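You operate a simulated robot arm through the tools that you are given. There is no shell and no other tool. Be economical: measure what you need, move in short steps, check, and stop when the job is done.

The job below is to be done with a simulated robot arm. You get a single attempt, and the scene is never put back.

JOB
Take the folded brown bag and put it on the pale blue air filter on the top of the grey fitting table.

The check looks at the end state, three seconds after you hand in, the way a careful person would. Anything else that was tipped, shoved, dropped, spilled or broken makes it a failure.

ROBOT AND FRAMES
A 7-joint arm with a two-finger parallel gripper, fixed in place. Base frame: the origin is at the foot of the arm, x ahead of it, y to its left, z up; the work surface is at about z = 0. Readings come in cm, degrees, newtons and seconds.
With the tool pointing down near the work surface it reaches from about 24 to 62 cm from the base axis. Its first joint turns from -66.0 to 66.0 degrees. Payload 2.6 kg.
The tool frame sits at the grasp point between the pads (the TCP): z along the fingers, y along the line on which they close. The tips reach 3 cm beyond it. The gripper opens to 9.4 cm. The fingers are 2.8 cm wide and 1 cm thick; the gripper's body (5 by 9.6 cm) begins 5.5 cm behind the TCP.
Orientation is that of the tool frame in the base frame, as a unit quaternion [w, x, y, z]. With the fingers straight down and closing along the base's y, the tool's x points along the base's -x, its y along +y and its z along -z.

CONTROLS
- The arm moves only by the tool send_rows. Its argument "series" is a list of rows, each a list of 7 numbers: the gripper command, from -1 (fully open) to 1 (shut), values between in proportion, then the shift along the tool's x, y, z in cm, then the turn, a rotation vector about the tool's x, y, z in degrees. In form: [[gripper, x, y, z, wx, wy, wz], ...]. A call has 1 to 12 rows; each row is the pose to reach, as a shift and turn from the pose commanded when the call began, along the tool's axes at that moment. Rows are played at 5 a second. More than 5 cm and 8.6 degrees between two rows, or a gripper value outside its range, and nothing of the call is played. Where a pose cannot be reached the arm comes as near as it can. A force on the tool above 40 N (or 10 N above the force at the start of the call, whichever is more), or a blocked arm, ends the call early, and 0.2 s more pass. The fingers move at their own pace (about 7.2 cm/s each) and stop on an object; they squeeze with about 30 N. The grip force told is the motor's: it shows also when the fingers shut on nothing. Time passes only in rows, and 0.2 s behind the last, so rows that repeat a pose let the fingers close. The reply holds the time, the measured pose of the TCP, the force on the tool along the base axes, the opening and the grip force, in the units named above and with some noise.
- Cameras (640 x 400 px; columns grow to the right, rows downward): "scene" is fixed at [4.05, 44.54, 55.37]; the picture's right is [-0.67, -0.74, 0.00], its down [-0.50, 0.45, -0.74] and it looks along [0.55, -0.49, -0.67] (base axes); focal length 341 px, centre (320, 200). "wrist" rides on the gripper at [-3.7, 0, -5.8] in the tool frame; the picture's right is [0.00, -1.00, 0.00], its down [0.97, 0.00, -0.24] and it looks along [0.24, 0.00, 0.97] (tool axes); focal length 218 px, centre (320, 200). There is no depth. A picture from a camera that has moved, and an enlarged one, comes with that camera's place and axes in the base frame and with its lens.
- camera(camera): a new picture of that camera. No time passes.
- inspect(camera, box): a new picture of the part [left, top, right, bottom] of that camera's present view, enlarged. No time passes.
- sign_off(): hands the job in; it is judged then, once.

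Go step by step. Nothing tells you positions but the pictures and the camera data: compare them with the known pose of the tool, close in by small moves and look again before you grip or let go. The budget is 90 turns and 36 pictures, counting those below and the enlarged ones. Unless the task says otherwise, let go and move clear before handing in, and close with one line.

The tools are called after ">>>" by a JSON object that holds its "method" and its "body". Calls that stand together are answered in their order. send_rows: Moves the arm, as the interface text tells. Its arguments: {"type":"object","properties":{"series":{"type":"array","items":{"type":"array","items":{"type":"number"}}}},"required":["series"]} The other tools are called the same way: camera (camera) takes a picture; inspect (camera, box) takes an enlarged picture of a part of a camera's view; sign_off () hands the job in.

At the start:

```text
time_s: 0.0
position: [33.4, -2.04, 25.25]
tcp_rot: [0.0, 0.0, 1.0, 0.0]
contact_force: [0.7, 0.2, -0.2]
opening: 9.38
grasp_force: 0.1
```

scene: 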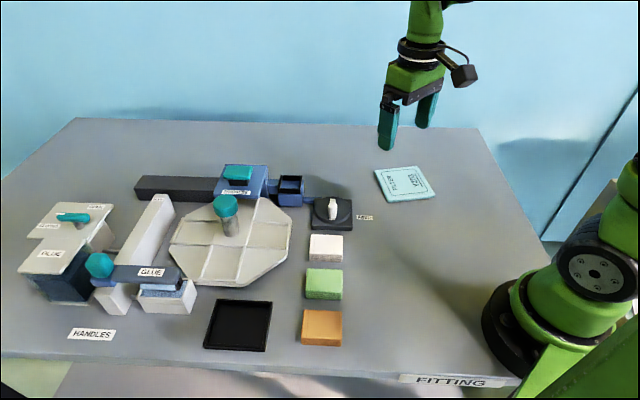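
wrist: 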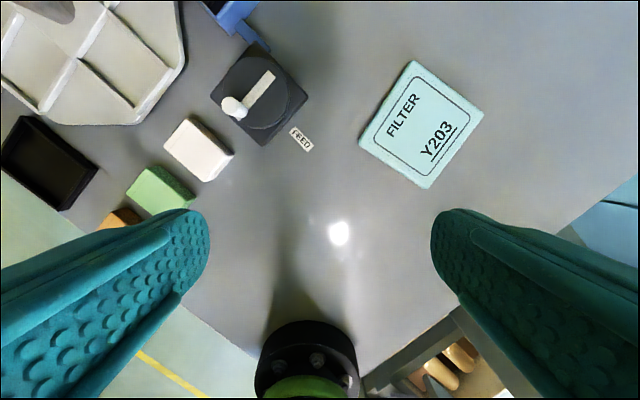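

I can see the pale blue filter on the table, but no obvious brown bag yet; something brownish lies beside the table at the lower right of the wrist view. I'll look closer at the candidates.

>>> {"method": "inspect", "body": {"camera": "wrist", "box": [340, 280, 540, 400]}}

>>> {"method": "inspect", "body": {"camera": "scene", "box": [10, 150, 370, 375]}}

>>> {"method": "inspect", "body": {"camera": "scene", "box": [480, 100, 640, 200]}}

```text
3.20 times, centred on (440, 340) of wrist
camera zoom: at [36.99, -2.04, 31.02], right [0.0, -1.0, 0.0], down [-0.97, 0.0, 0.24], along [-0.24, 0.0, -0.97], focal length 698 px, centre (-64, -248)
```

zoom: 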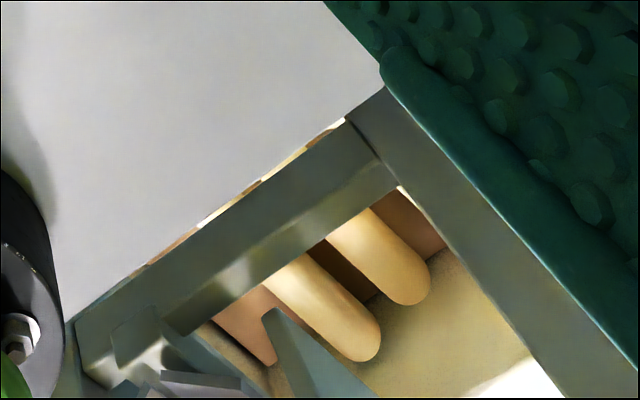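

```text
1.78 times, centred on (190, 262) of scene
camera zoom: at [4.05, 44.54, 55.37], right [-0.67, -0.74, 0.0], down [-0.5, 0.45, -0.74], along [0.55, -0.49, -0.67], focal length 606 px, centre (551, 89)
```

zoom: 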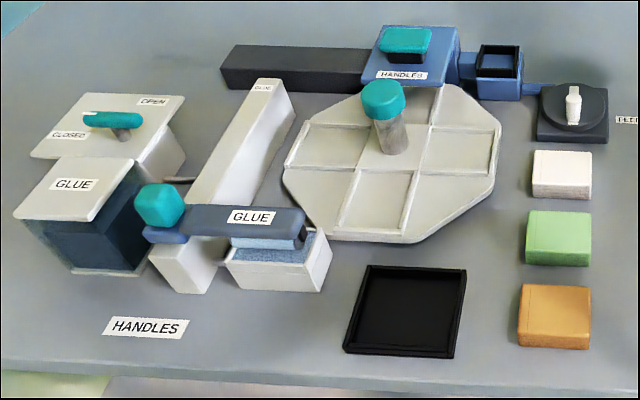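

```text
4.00 times, centred on (560, 150) of scene
camera zoom: at [4.05, 44.54, 55.37], right [-0.67, -0.74, 0.0], down [-0.5, 0.45, -0.74], along [0.55, -0.49, -0.67], focal length 1363 px, centre (-640, 400)
```

zoom: 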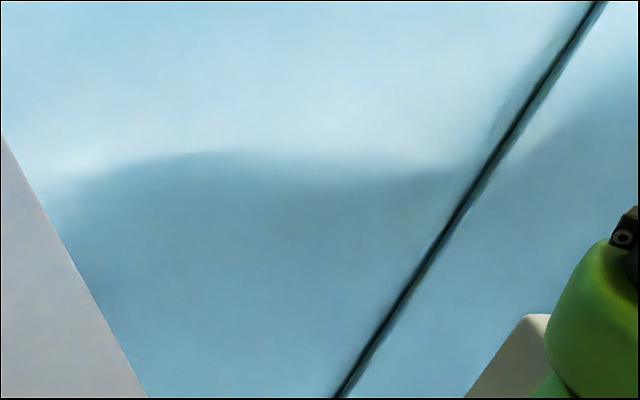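

No clear brown bag on the table; the tan block at the near end of the row could be it, so I'll enlarge that row and the brown area near the base.

>>> {"method": "inspect", "body": {"camera": "scene", "box": [280, 220, 376, 360]}}

>>> {"method": "inspect", "body": {"camera": "scene", "box": [540, 150, 640, 400]}}

```text
2.86 times, centred on (328, 290) of scene
camera zoom: at [4.05, 44.54, 55.37], right [-0.67, -0.74, 0.0], down [-0.5, 0.45, -0.74], along [0.55, -0.49, -0.67], focal length 974 px, centre (297, -57)
```

zoom: 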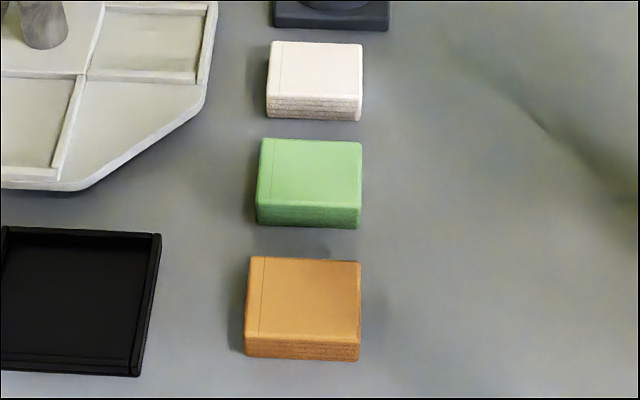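

```text
1.60 times, centred on (590, 275) of scene
camera zoom: at [4.05, 44.54, 55.37], right [-0.67, -0.74, 0.0], down [-0.5, 0.45, -0.74], along [0.55, -0.49, -0.67], focal length 545 px, centre (-112, 80)
```

zoom: 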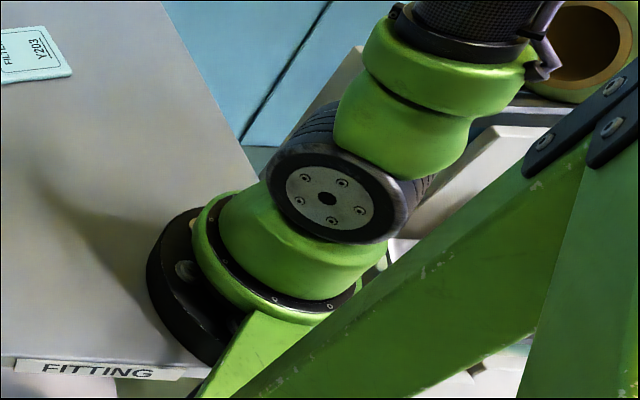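

The white, green and brown blocks are folded bags in a row. I take the brown one to be at about (24.5, 26, 0–2), with its edges turned 45°, and the filter to be centred near (39.7, -15). I'll move above the bag, turning the tool 45°.

>>> {"method": "send_rows", "body": {"series": [[-1, 1.27, 3.99, 0.46, 0, 0, -6.43], [-1, 2.54, 7.97, 0.93, 0, 0, -12.86], [-1, 3.81, 11.96, 1.39, 0, 0, -19.3], [-1, 5.09, 15.94, 1.86, 0, 0, -25.7], [-1, 6.36, 19.93, 2.32, 0, 0, -32.1], [-1, 7.63, 23.91, 2.79, 0, 0, -38.6], [-1, 8.9, 27.9, 3.25, 0, 0, -45], [-1, 8.9, 27.9, 3.25, 0, 0, -45]]}}

>>> {"method": "camera", "body": {"camera": "wrist"}}

```text
time_s: 1.8
position: [24.41, 25.8, 21.94]
tcp_rot: [-0.001, -0.384, 0.923, 0.0]
contact_force: [0.1, -0.4, -0.4]
opening: 9.39
grasp_force: 0.0
```

```text
28 pictures are left
camera wrist: at [26.97, 28.49, 27.8], right [0.71, -0.71, 0.0], down [-0.69, -0.69, 0.24], along [-0.17, -0.17, -0.97], focal length 218 px, centre (320, 200)
```

wrist: 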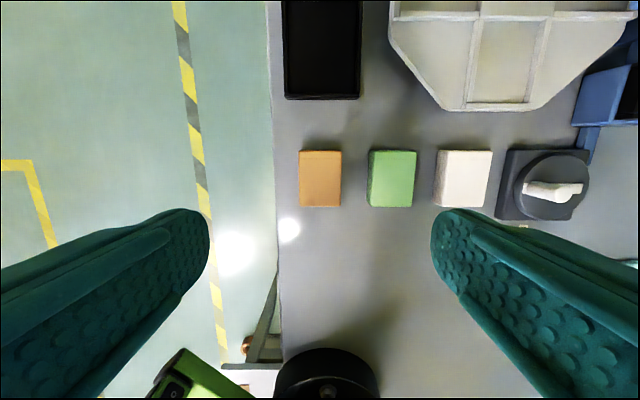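

The bag sits directly below the TCP and aligned, about 5 × 6.6 cm. I'll narrow the opening to about 7.8 cm and descend, keeping clear of the green bag.

>>> {"method": "send_rows", "body": {"series": [[-0.66, 0, 0, 4.5, 0, 0, 0], [-0.66, 0, 0, 9, 0, 0, 0], [-0.66, 0, 0, 13, 0, 0, 0], [-0.66, 0, 0, 15, 0, 0, 0], [-0.66, 0, 0, 15, 0, 0, 0]]}}

>>> {"method": "camera", "body": {"camera": "wrist"}}

>>> {"method": "inspect", "body": {"camera": "scene", "box": [260, 220, 420, 360]}}

```text
time_s: 3.0
position: [24.31, 25.87, 6.96]
tcp_rot: [0.0, -0.383, 0.924, 0.0]
contact_force: [-0.3, -0.4, 0.8]
opening: 7.82
grasp_force: 0.0
```

```text
27 pictures are left
camera wrist: at [26.9, 28.43, 12.8], right [0.71, -0.71, 0.0], down [-0.69, -0.69, 0.24], along [-0.17, -0.17, -0.97], focal length 218 px, centre (320, 200)
```

wrist: 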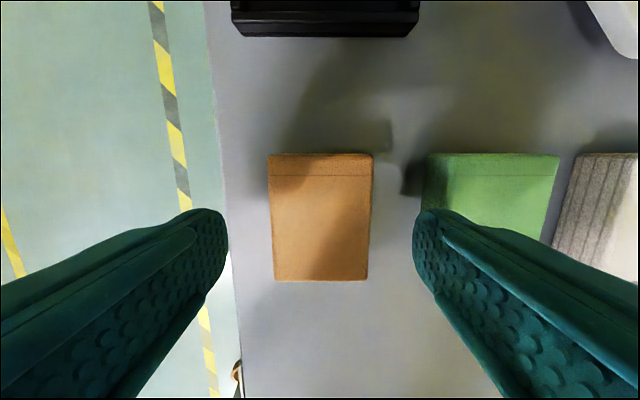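

```text
2.86 times, centred on (340, 290) of scene
camera zoom: at [4.05, 44.54, 55.37], right [-0.67, -0.74, 0.0], down [-0.5, 0.45, -0.74], along [0.55, -0.49, -0.67], focal length 974 px, centre (263, -57)
```

zoom: 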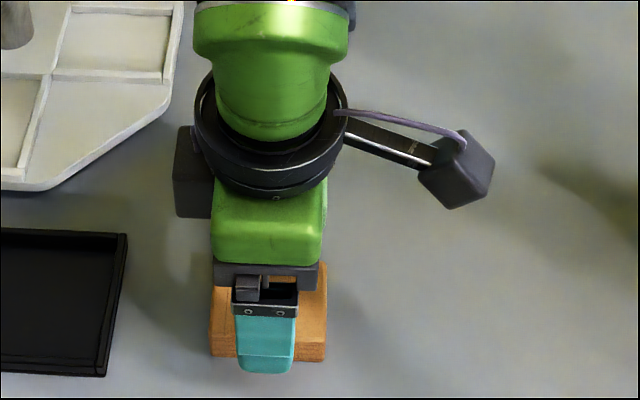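

The bag is centred between the fingers and its top is at about z = 2. The green bag's edge is only about 5.2 cm away, so I'll narrow the opening to 6.8 cm before going down to z ≈ 3.5.

>>> {"method": "send_rows", "body": {"series": [[-0.45, 0, 0, 0, 0, 0, 0], [-0.45, 0, 0, 0, 0, 0, 0], [-0.45, 0, 0, 1.5, 0, 0, 0], [-0.45, 0, 0, 2.8, 0, 0, 0], [-0.45, 0, 0, 3.4, 0, 0, 0], [-0.45, 0, 0, 3.4, 0, 0, 0]]}}

>>> {"method": "camera", "body": {"camera": "wrist"}}

```text
time_s: 4.4
position: [24.36, 25.96, 3.57]
tcp_rot: [0.0, -0.382, 0.924, 0.0]
contact_force: [0.1, 0.1, 0.1]
opening: 6.82
grasp_force: 0.0
```

```text
25 pictures are left
camera wrist: at [26.96, 28.47, 9.39], right [0.71, -0.71, 0.0], down [-0.69, -0.69, 0.24], along [-0.17, -0.17, -0.97], focal length 218 px, centre (320, 200)
```

wrist: 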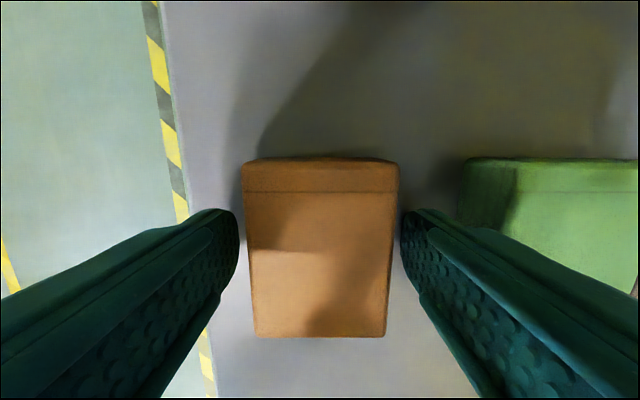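

The fingers straddle the bag with clearance to the green one. Closing now, then a small lift.

>>> {"method": "send_rows", "body": {"series": [[0, 0, 0, 0, 0, 0, 0], [0.3, 0, 0, 0, 0, 0, 0], [1, 0, 0, 0, 0, 0, 0], [1, 0, 0, 0, 0, 0, 0], [1, 0, 0, -1.5, 0, 0, 0], [1, 0, 0, -4, 0, 0, 0], [1, 0, 0, -4, 0, 0, 0]]}}

>>> {"method": "camera", "body": {"camera": "wrist"}}

```text
time_s: 6.0
position: [24.41, 25.93, 7.62]
tcp_rot: [-0.001, -0.383, 0.924, 0.0]
contact_force: [0.3, -0.6, -0.1]
opening: 4.9
grasp_force: 29.6
```

```text
24 pictures are left
camera wrist: at [26.99, 28.53, 13.42], right [0.71, -0.71, 0.0], down [-0.69, -0.69, 0.24], along [-0.17, -0.17, -0.97], focal length 218 px, centre (320, 200)
```

wrist: 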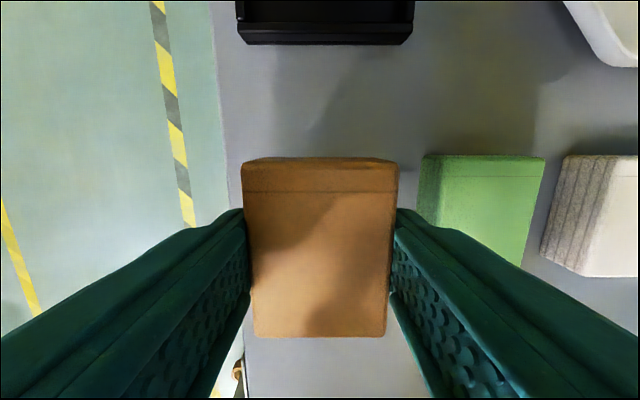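

The bag is held (opening 4.9 cm, about 30 N). I'll lift it further, then carry it above the filter while turning.

>>> {"method": "send_rows", "body": {"series": [[1, 0, 0, -4, 0, 0, 0], [1, 0, 0, -8, 0, 0, 0], [1, 0, 0, -10, 0, 0, 0], [1, 0, 0, -10, 0, 0, 0]]}}

>>> {"method": "send_rows", "body": {"series": [[1, 1.81, -3.97, 0, 0, 0, 7], [1, 3.62, -7.94, 0, 0, 0, 14], [1, 5.43, -11.91, 0, 0, 0, 21], [1, 7.24, -15.88, 0, 0, 0, 28], [1, 9.05, -19.85, 0, 0, 0, 35], [1, 10.86, -23.82, 0, 0, 0, 42], [1, 12.67, -27.79, 0, 0, 0, 49], [1, 14.48, -31.76, 0, 0, 0, 56], [1, 16.29, -35.73, 0, 0, 0, 63], [1, 18.1, -39.7, 0, 0, 0, 70], [1, 18.1, -39.7, 0, 0, 0, 70]]}}

>>> {"method": "camera", "body": {"camera": "wrist"}}

>>> {"method": "camera", "body": {"camera": "scene"}}

```text
time_s: 7.0
position: [24.57, 25.81, 17.73]
tcp_rot: [0.001, -0.383, 0.924, 0.0]
contact_force: [0.0, -0.5, -0.6]
opening: 4.87
grasp_force: 30.2
```

```text
time_s: 9.4
position: [39.81, -15.09, 17.61]
tcp_rot: [0.0, 0.218, 0.976, 0.0]
contact_force: [0.4, 0.3, -1.1]
opening: 4.88
grasp_force: 29.9
```

```text
23 pictures are left
camera wrist: at [43.06, -16.63, 23.37], right [-0.42, -0.91, 0.0], down [-0.88, 0.41, 0.24], along [-0.22, 0.1, -0.97], focal length 218 px, centre (320, 200)
```

wrist: 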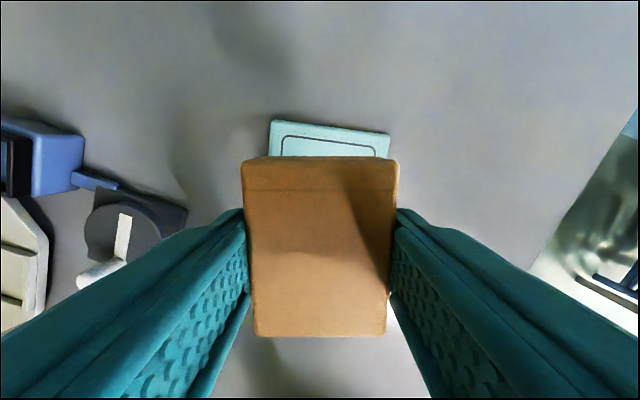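

```text
22 pictures are left
```

scene: 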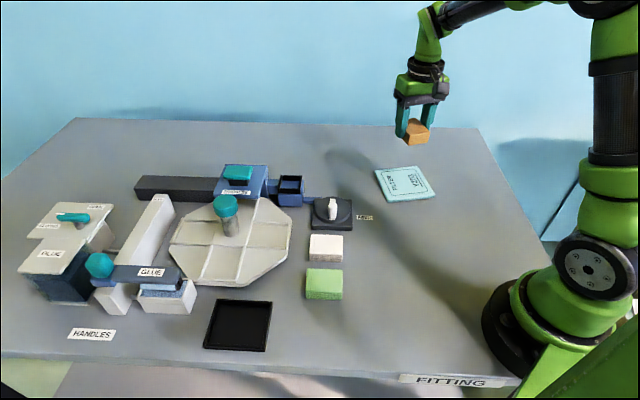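

The bag is above the filter, which looks centred near (39.4, -15.1) and turned about 6° from the tool. I'll align, descend to z ≈ 8 and look again.

>>> {"method": "send_rows", "body": {"series": [[1, 0.3, 0, 2, 0, 0, 6], [1, 0.3, 0, 5, 0, 0, 6], [1, 0.3, 0, 8, 0, 0, 6], [1, 0.3, 0, 9.6, 0, 0, 6], [1, 0.3, 0, 9.6, 0, 0, 6]]}}

>>> {"method": "camera", "body": {"camera": "wrist"}}

>>> {"method": "inspect", "body": {"camera": "scene", "box": [340, 120, 468, 220]}}

```text
time_s: 10.6
position: [39.27, -14.84, 7.93]
tcp_rot: [0.0, 0.267, 0.964, 0.001]
contact_force: [0.6, -0.7, 0.6]
opening: 4.88
grasp_force: 30.0
```

```text
21 pictures are left
camera wrist: at [42.57, -16.83, 13.72], right [-0.52, -0.86, 0.0], down [-0.83, 0.5, 0.24], along [-0.21, 0.12, -0.97], focal length 218 px, centre (320, 200)
```

wrist: 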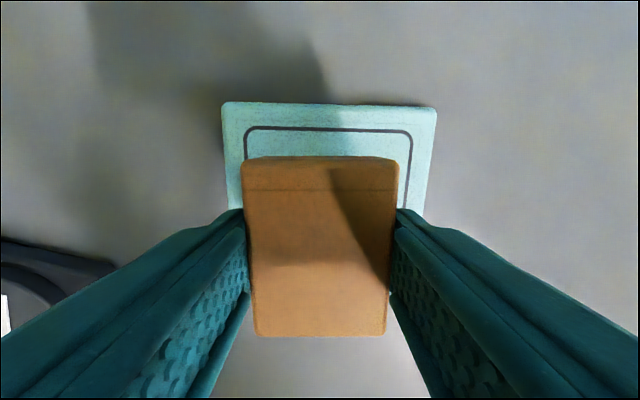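

```text
4.00 times, centred on (404, 170) of scene
camera zoom: at [4.05, 44.54, 55.37], right [-0.67, -0.74, 0.0], down [-0.5, 0.45, -0.74], along [0.55, -0.49, -0.67], focal length 1363 px, centre (-16, 320)
```

zoom: 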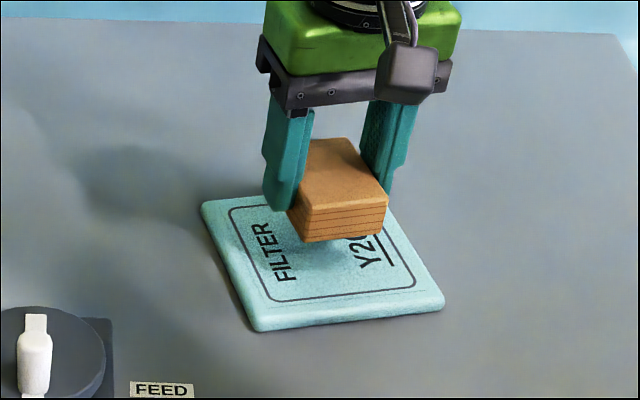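

It's well aligned; the filter centre is about 0.5 cm toward tool -y, and the filter looks about 1.2 cm thick. I'll correct and lower to just above it.

>>> {"method": "send_rows", "body": {"series": [[1, 0, -0.4, 0.8, 0, 0, 0], [1, 0, -0.4, 1.8, 0, 0, 0], [1, 0, -0.4, 2.5, 0, 0, 0], [1, 0, -0.4, 2.7, 0, 0, 0], [1, 0, -0.4, 2.7, 0, 0, 0]]}}

>>> {"method": "inspect", "body": {"camera": "scene", "box": [356, 135, 452, 215]}}

```text
time_s: 11.8
position: [39.28, -15.27, 5.37]
tcp_rot: [0.0, 0.267, 0.964, -0.001]
contact_force: [0.1, 0.0, -0.4]
opening: 4.87
grasp_force: 29.8
```

```text
5.00 times, centred on (404, 175) of scene
camera zoom: at [4.05, 44.54, 55.37], right [-0.67, -0.74, 0.0], down [-0.5, 0.45, -0.74], along [0.55, -0.49, -0.67], focal length 1704 px, centre (-100, 325)
```

zoom: 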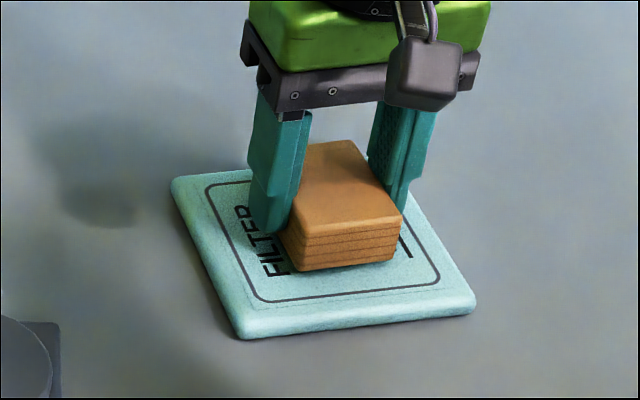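

The bag is just above the filter with no contact force yet. I'll lower in small steps.

>>> {"method": "send_rows", "body": {"series": [[1, 0, 0, 0.2, 0, 0, 0], [1, 0, 0, 0.4, 0, 0, 0], [1, 0, 0, 0.4, 0, 0, 0]]}}

```text
time_s: 12.6
position: [39.24, -15.27, 4.83]
tcp_rot: [0.0, 0.267, 0.964, 0.0]
contact_force: [-0.1, 0.5, -0.3]
opening: 4.89
grasp_force: 30.0
```

>>> {"method": "send_rows", "body": {"series": [[1, 0, 0, 0.15, 0, 0, 0], [1, 0, 0, 0.15, 0, 0, 0]]}}

>>> {"method": "inspect", "body": {"camera": "scene", "box": [356, 135, 452, 215]}}

```text
time_s: 13.2
position: [39.25, -15.25, 4.73]
tcp_rot: [0.001, 0.267, 0.964, 0.0]
contact_force: [-3.3, 1.0, 8.7]
opening: 4.88
grasp_force: 29.8
```

```text
5.00 times, centred on (404, 175) of scene
camera zoom: at [4.04, 44.54, 55.37], right [-0.67, -0.74, 0.0], down [-0.5, 0.45, -0.74], along [0.55, -0.49, -0.67], focal length 1704 px, centre (-100, 325)
```

zoom: 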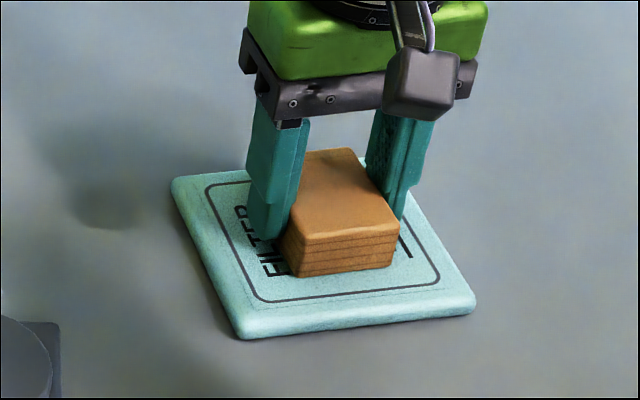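

Contact is felt (about 9 N) and the bag rests on the filter. I'll open gently and rise straight up.

>>> {"method": "send_rows", "body": {"series": [[-0.2, 0, 0, 0, 0, 0, 0], [-0.5, 0, 0, 0, 0, 0, 0], [-0.5, 0, 0, 0, 0, 0, 0], [-0.5, 0, 0, -2, 0, 0, 0], [-0.5, 0, 0, -6, 0, 0, 0], [-0.5, 0, 0, -10, 0, 0, 0], [-0.5, 0, 0, -14, 0, 0, 0], [-0.5, 0, 0, -14, 0, 0, 0]]}}

>>> {"method": "camera", "body": {"camera": "scene"}}

>>> {"method": "camera", "body": {"camera": "wrist"}}

```text
time_s: 15.0
position: [39.38, -15.24, 18.75]
tcp_rot: [0.0, 0.267, 0.964, -0.001]
contact_force: [-0.3, -0.7, 0.7]
opening: 7.06
grasp_force: 0.1
```

```text
17 pictures are left
```

scene: 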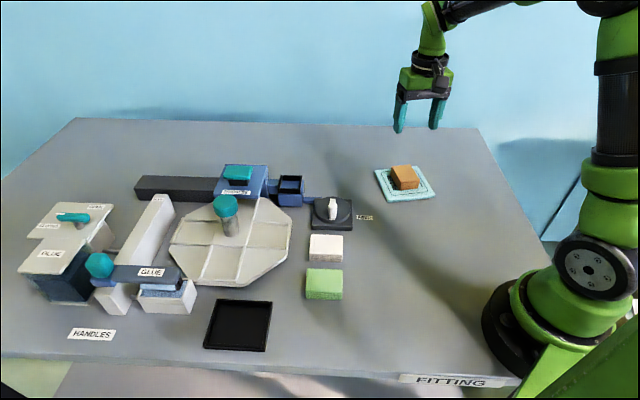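

```text
16 pictures are left
camera wrist: at [42.45, -17.18, 24.56], right [-0.51, -0.86, 0.0], down [-0.83, 0.5, 0.24], along [-0.21, 0.12, -0.97], focal length 218 px, centre (320, 200)
```

wrist: 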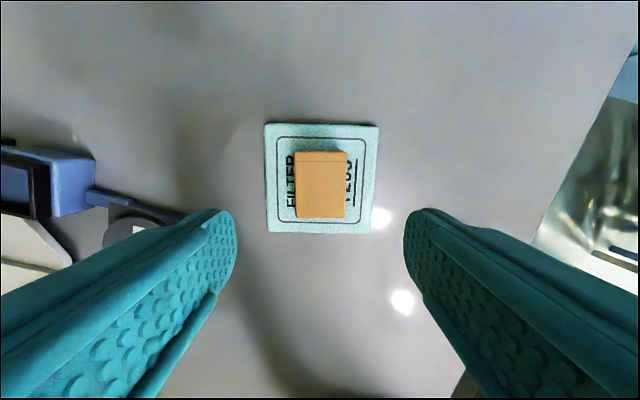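

The brown bag lies flat and centred on the filter, nothing else has moved, and the gripper is clear, so I'm handing in.

>>> {"method": "sign_off", "body": {}}

```text
The job is handed in.
```

The folded brown bag is resting flat on the pale blue air filter, the gripper is clear, nothing else looks disturbed, and the job is handed in.
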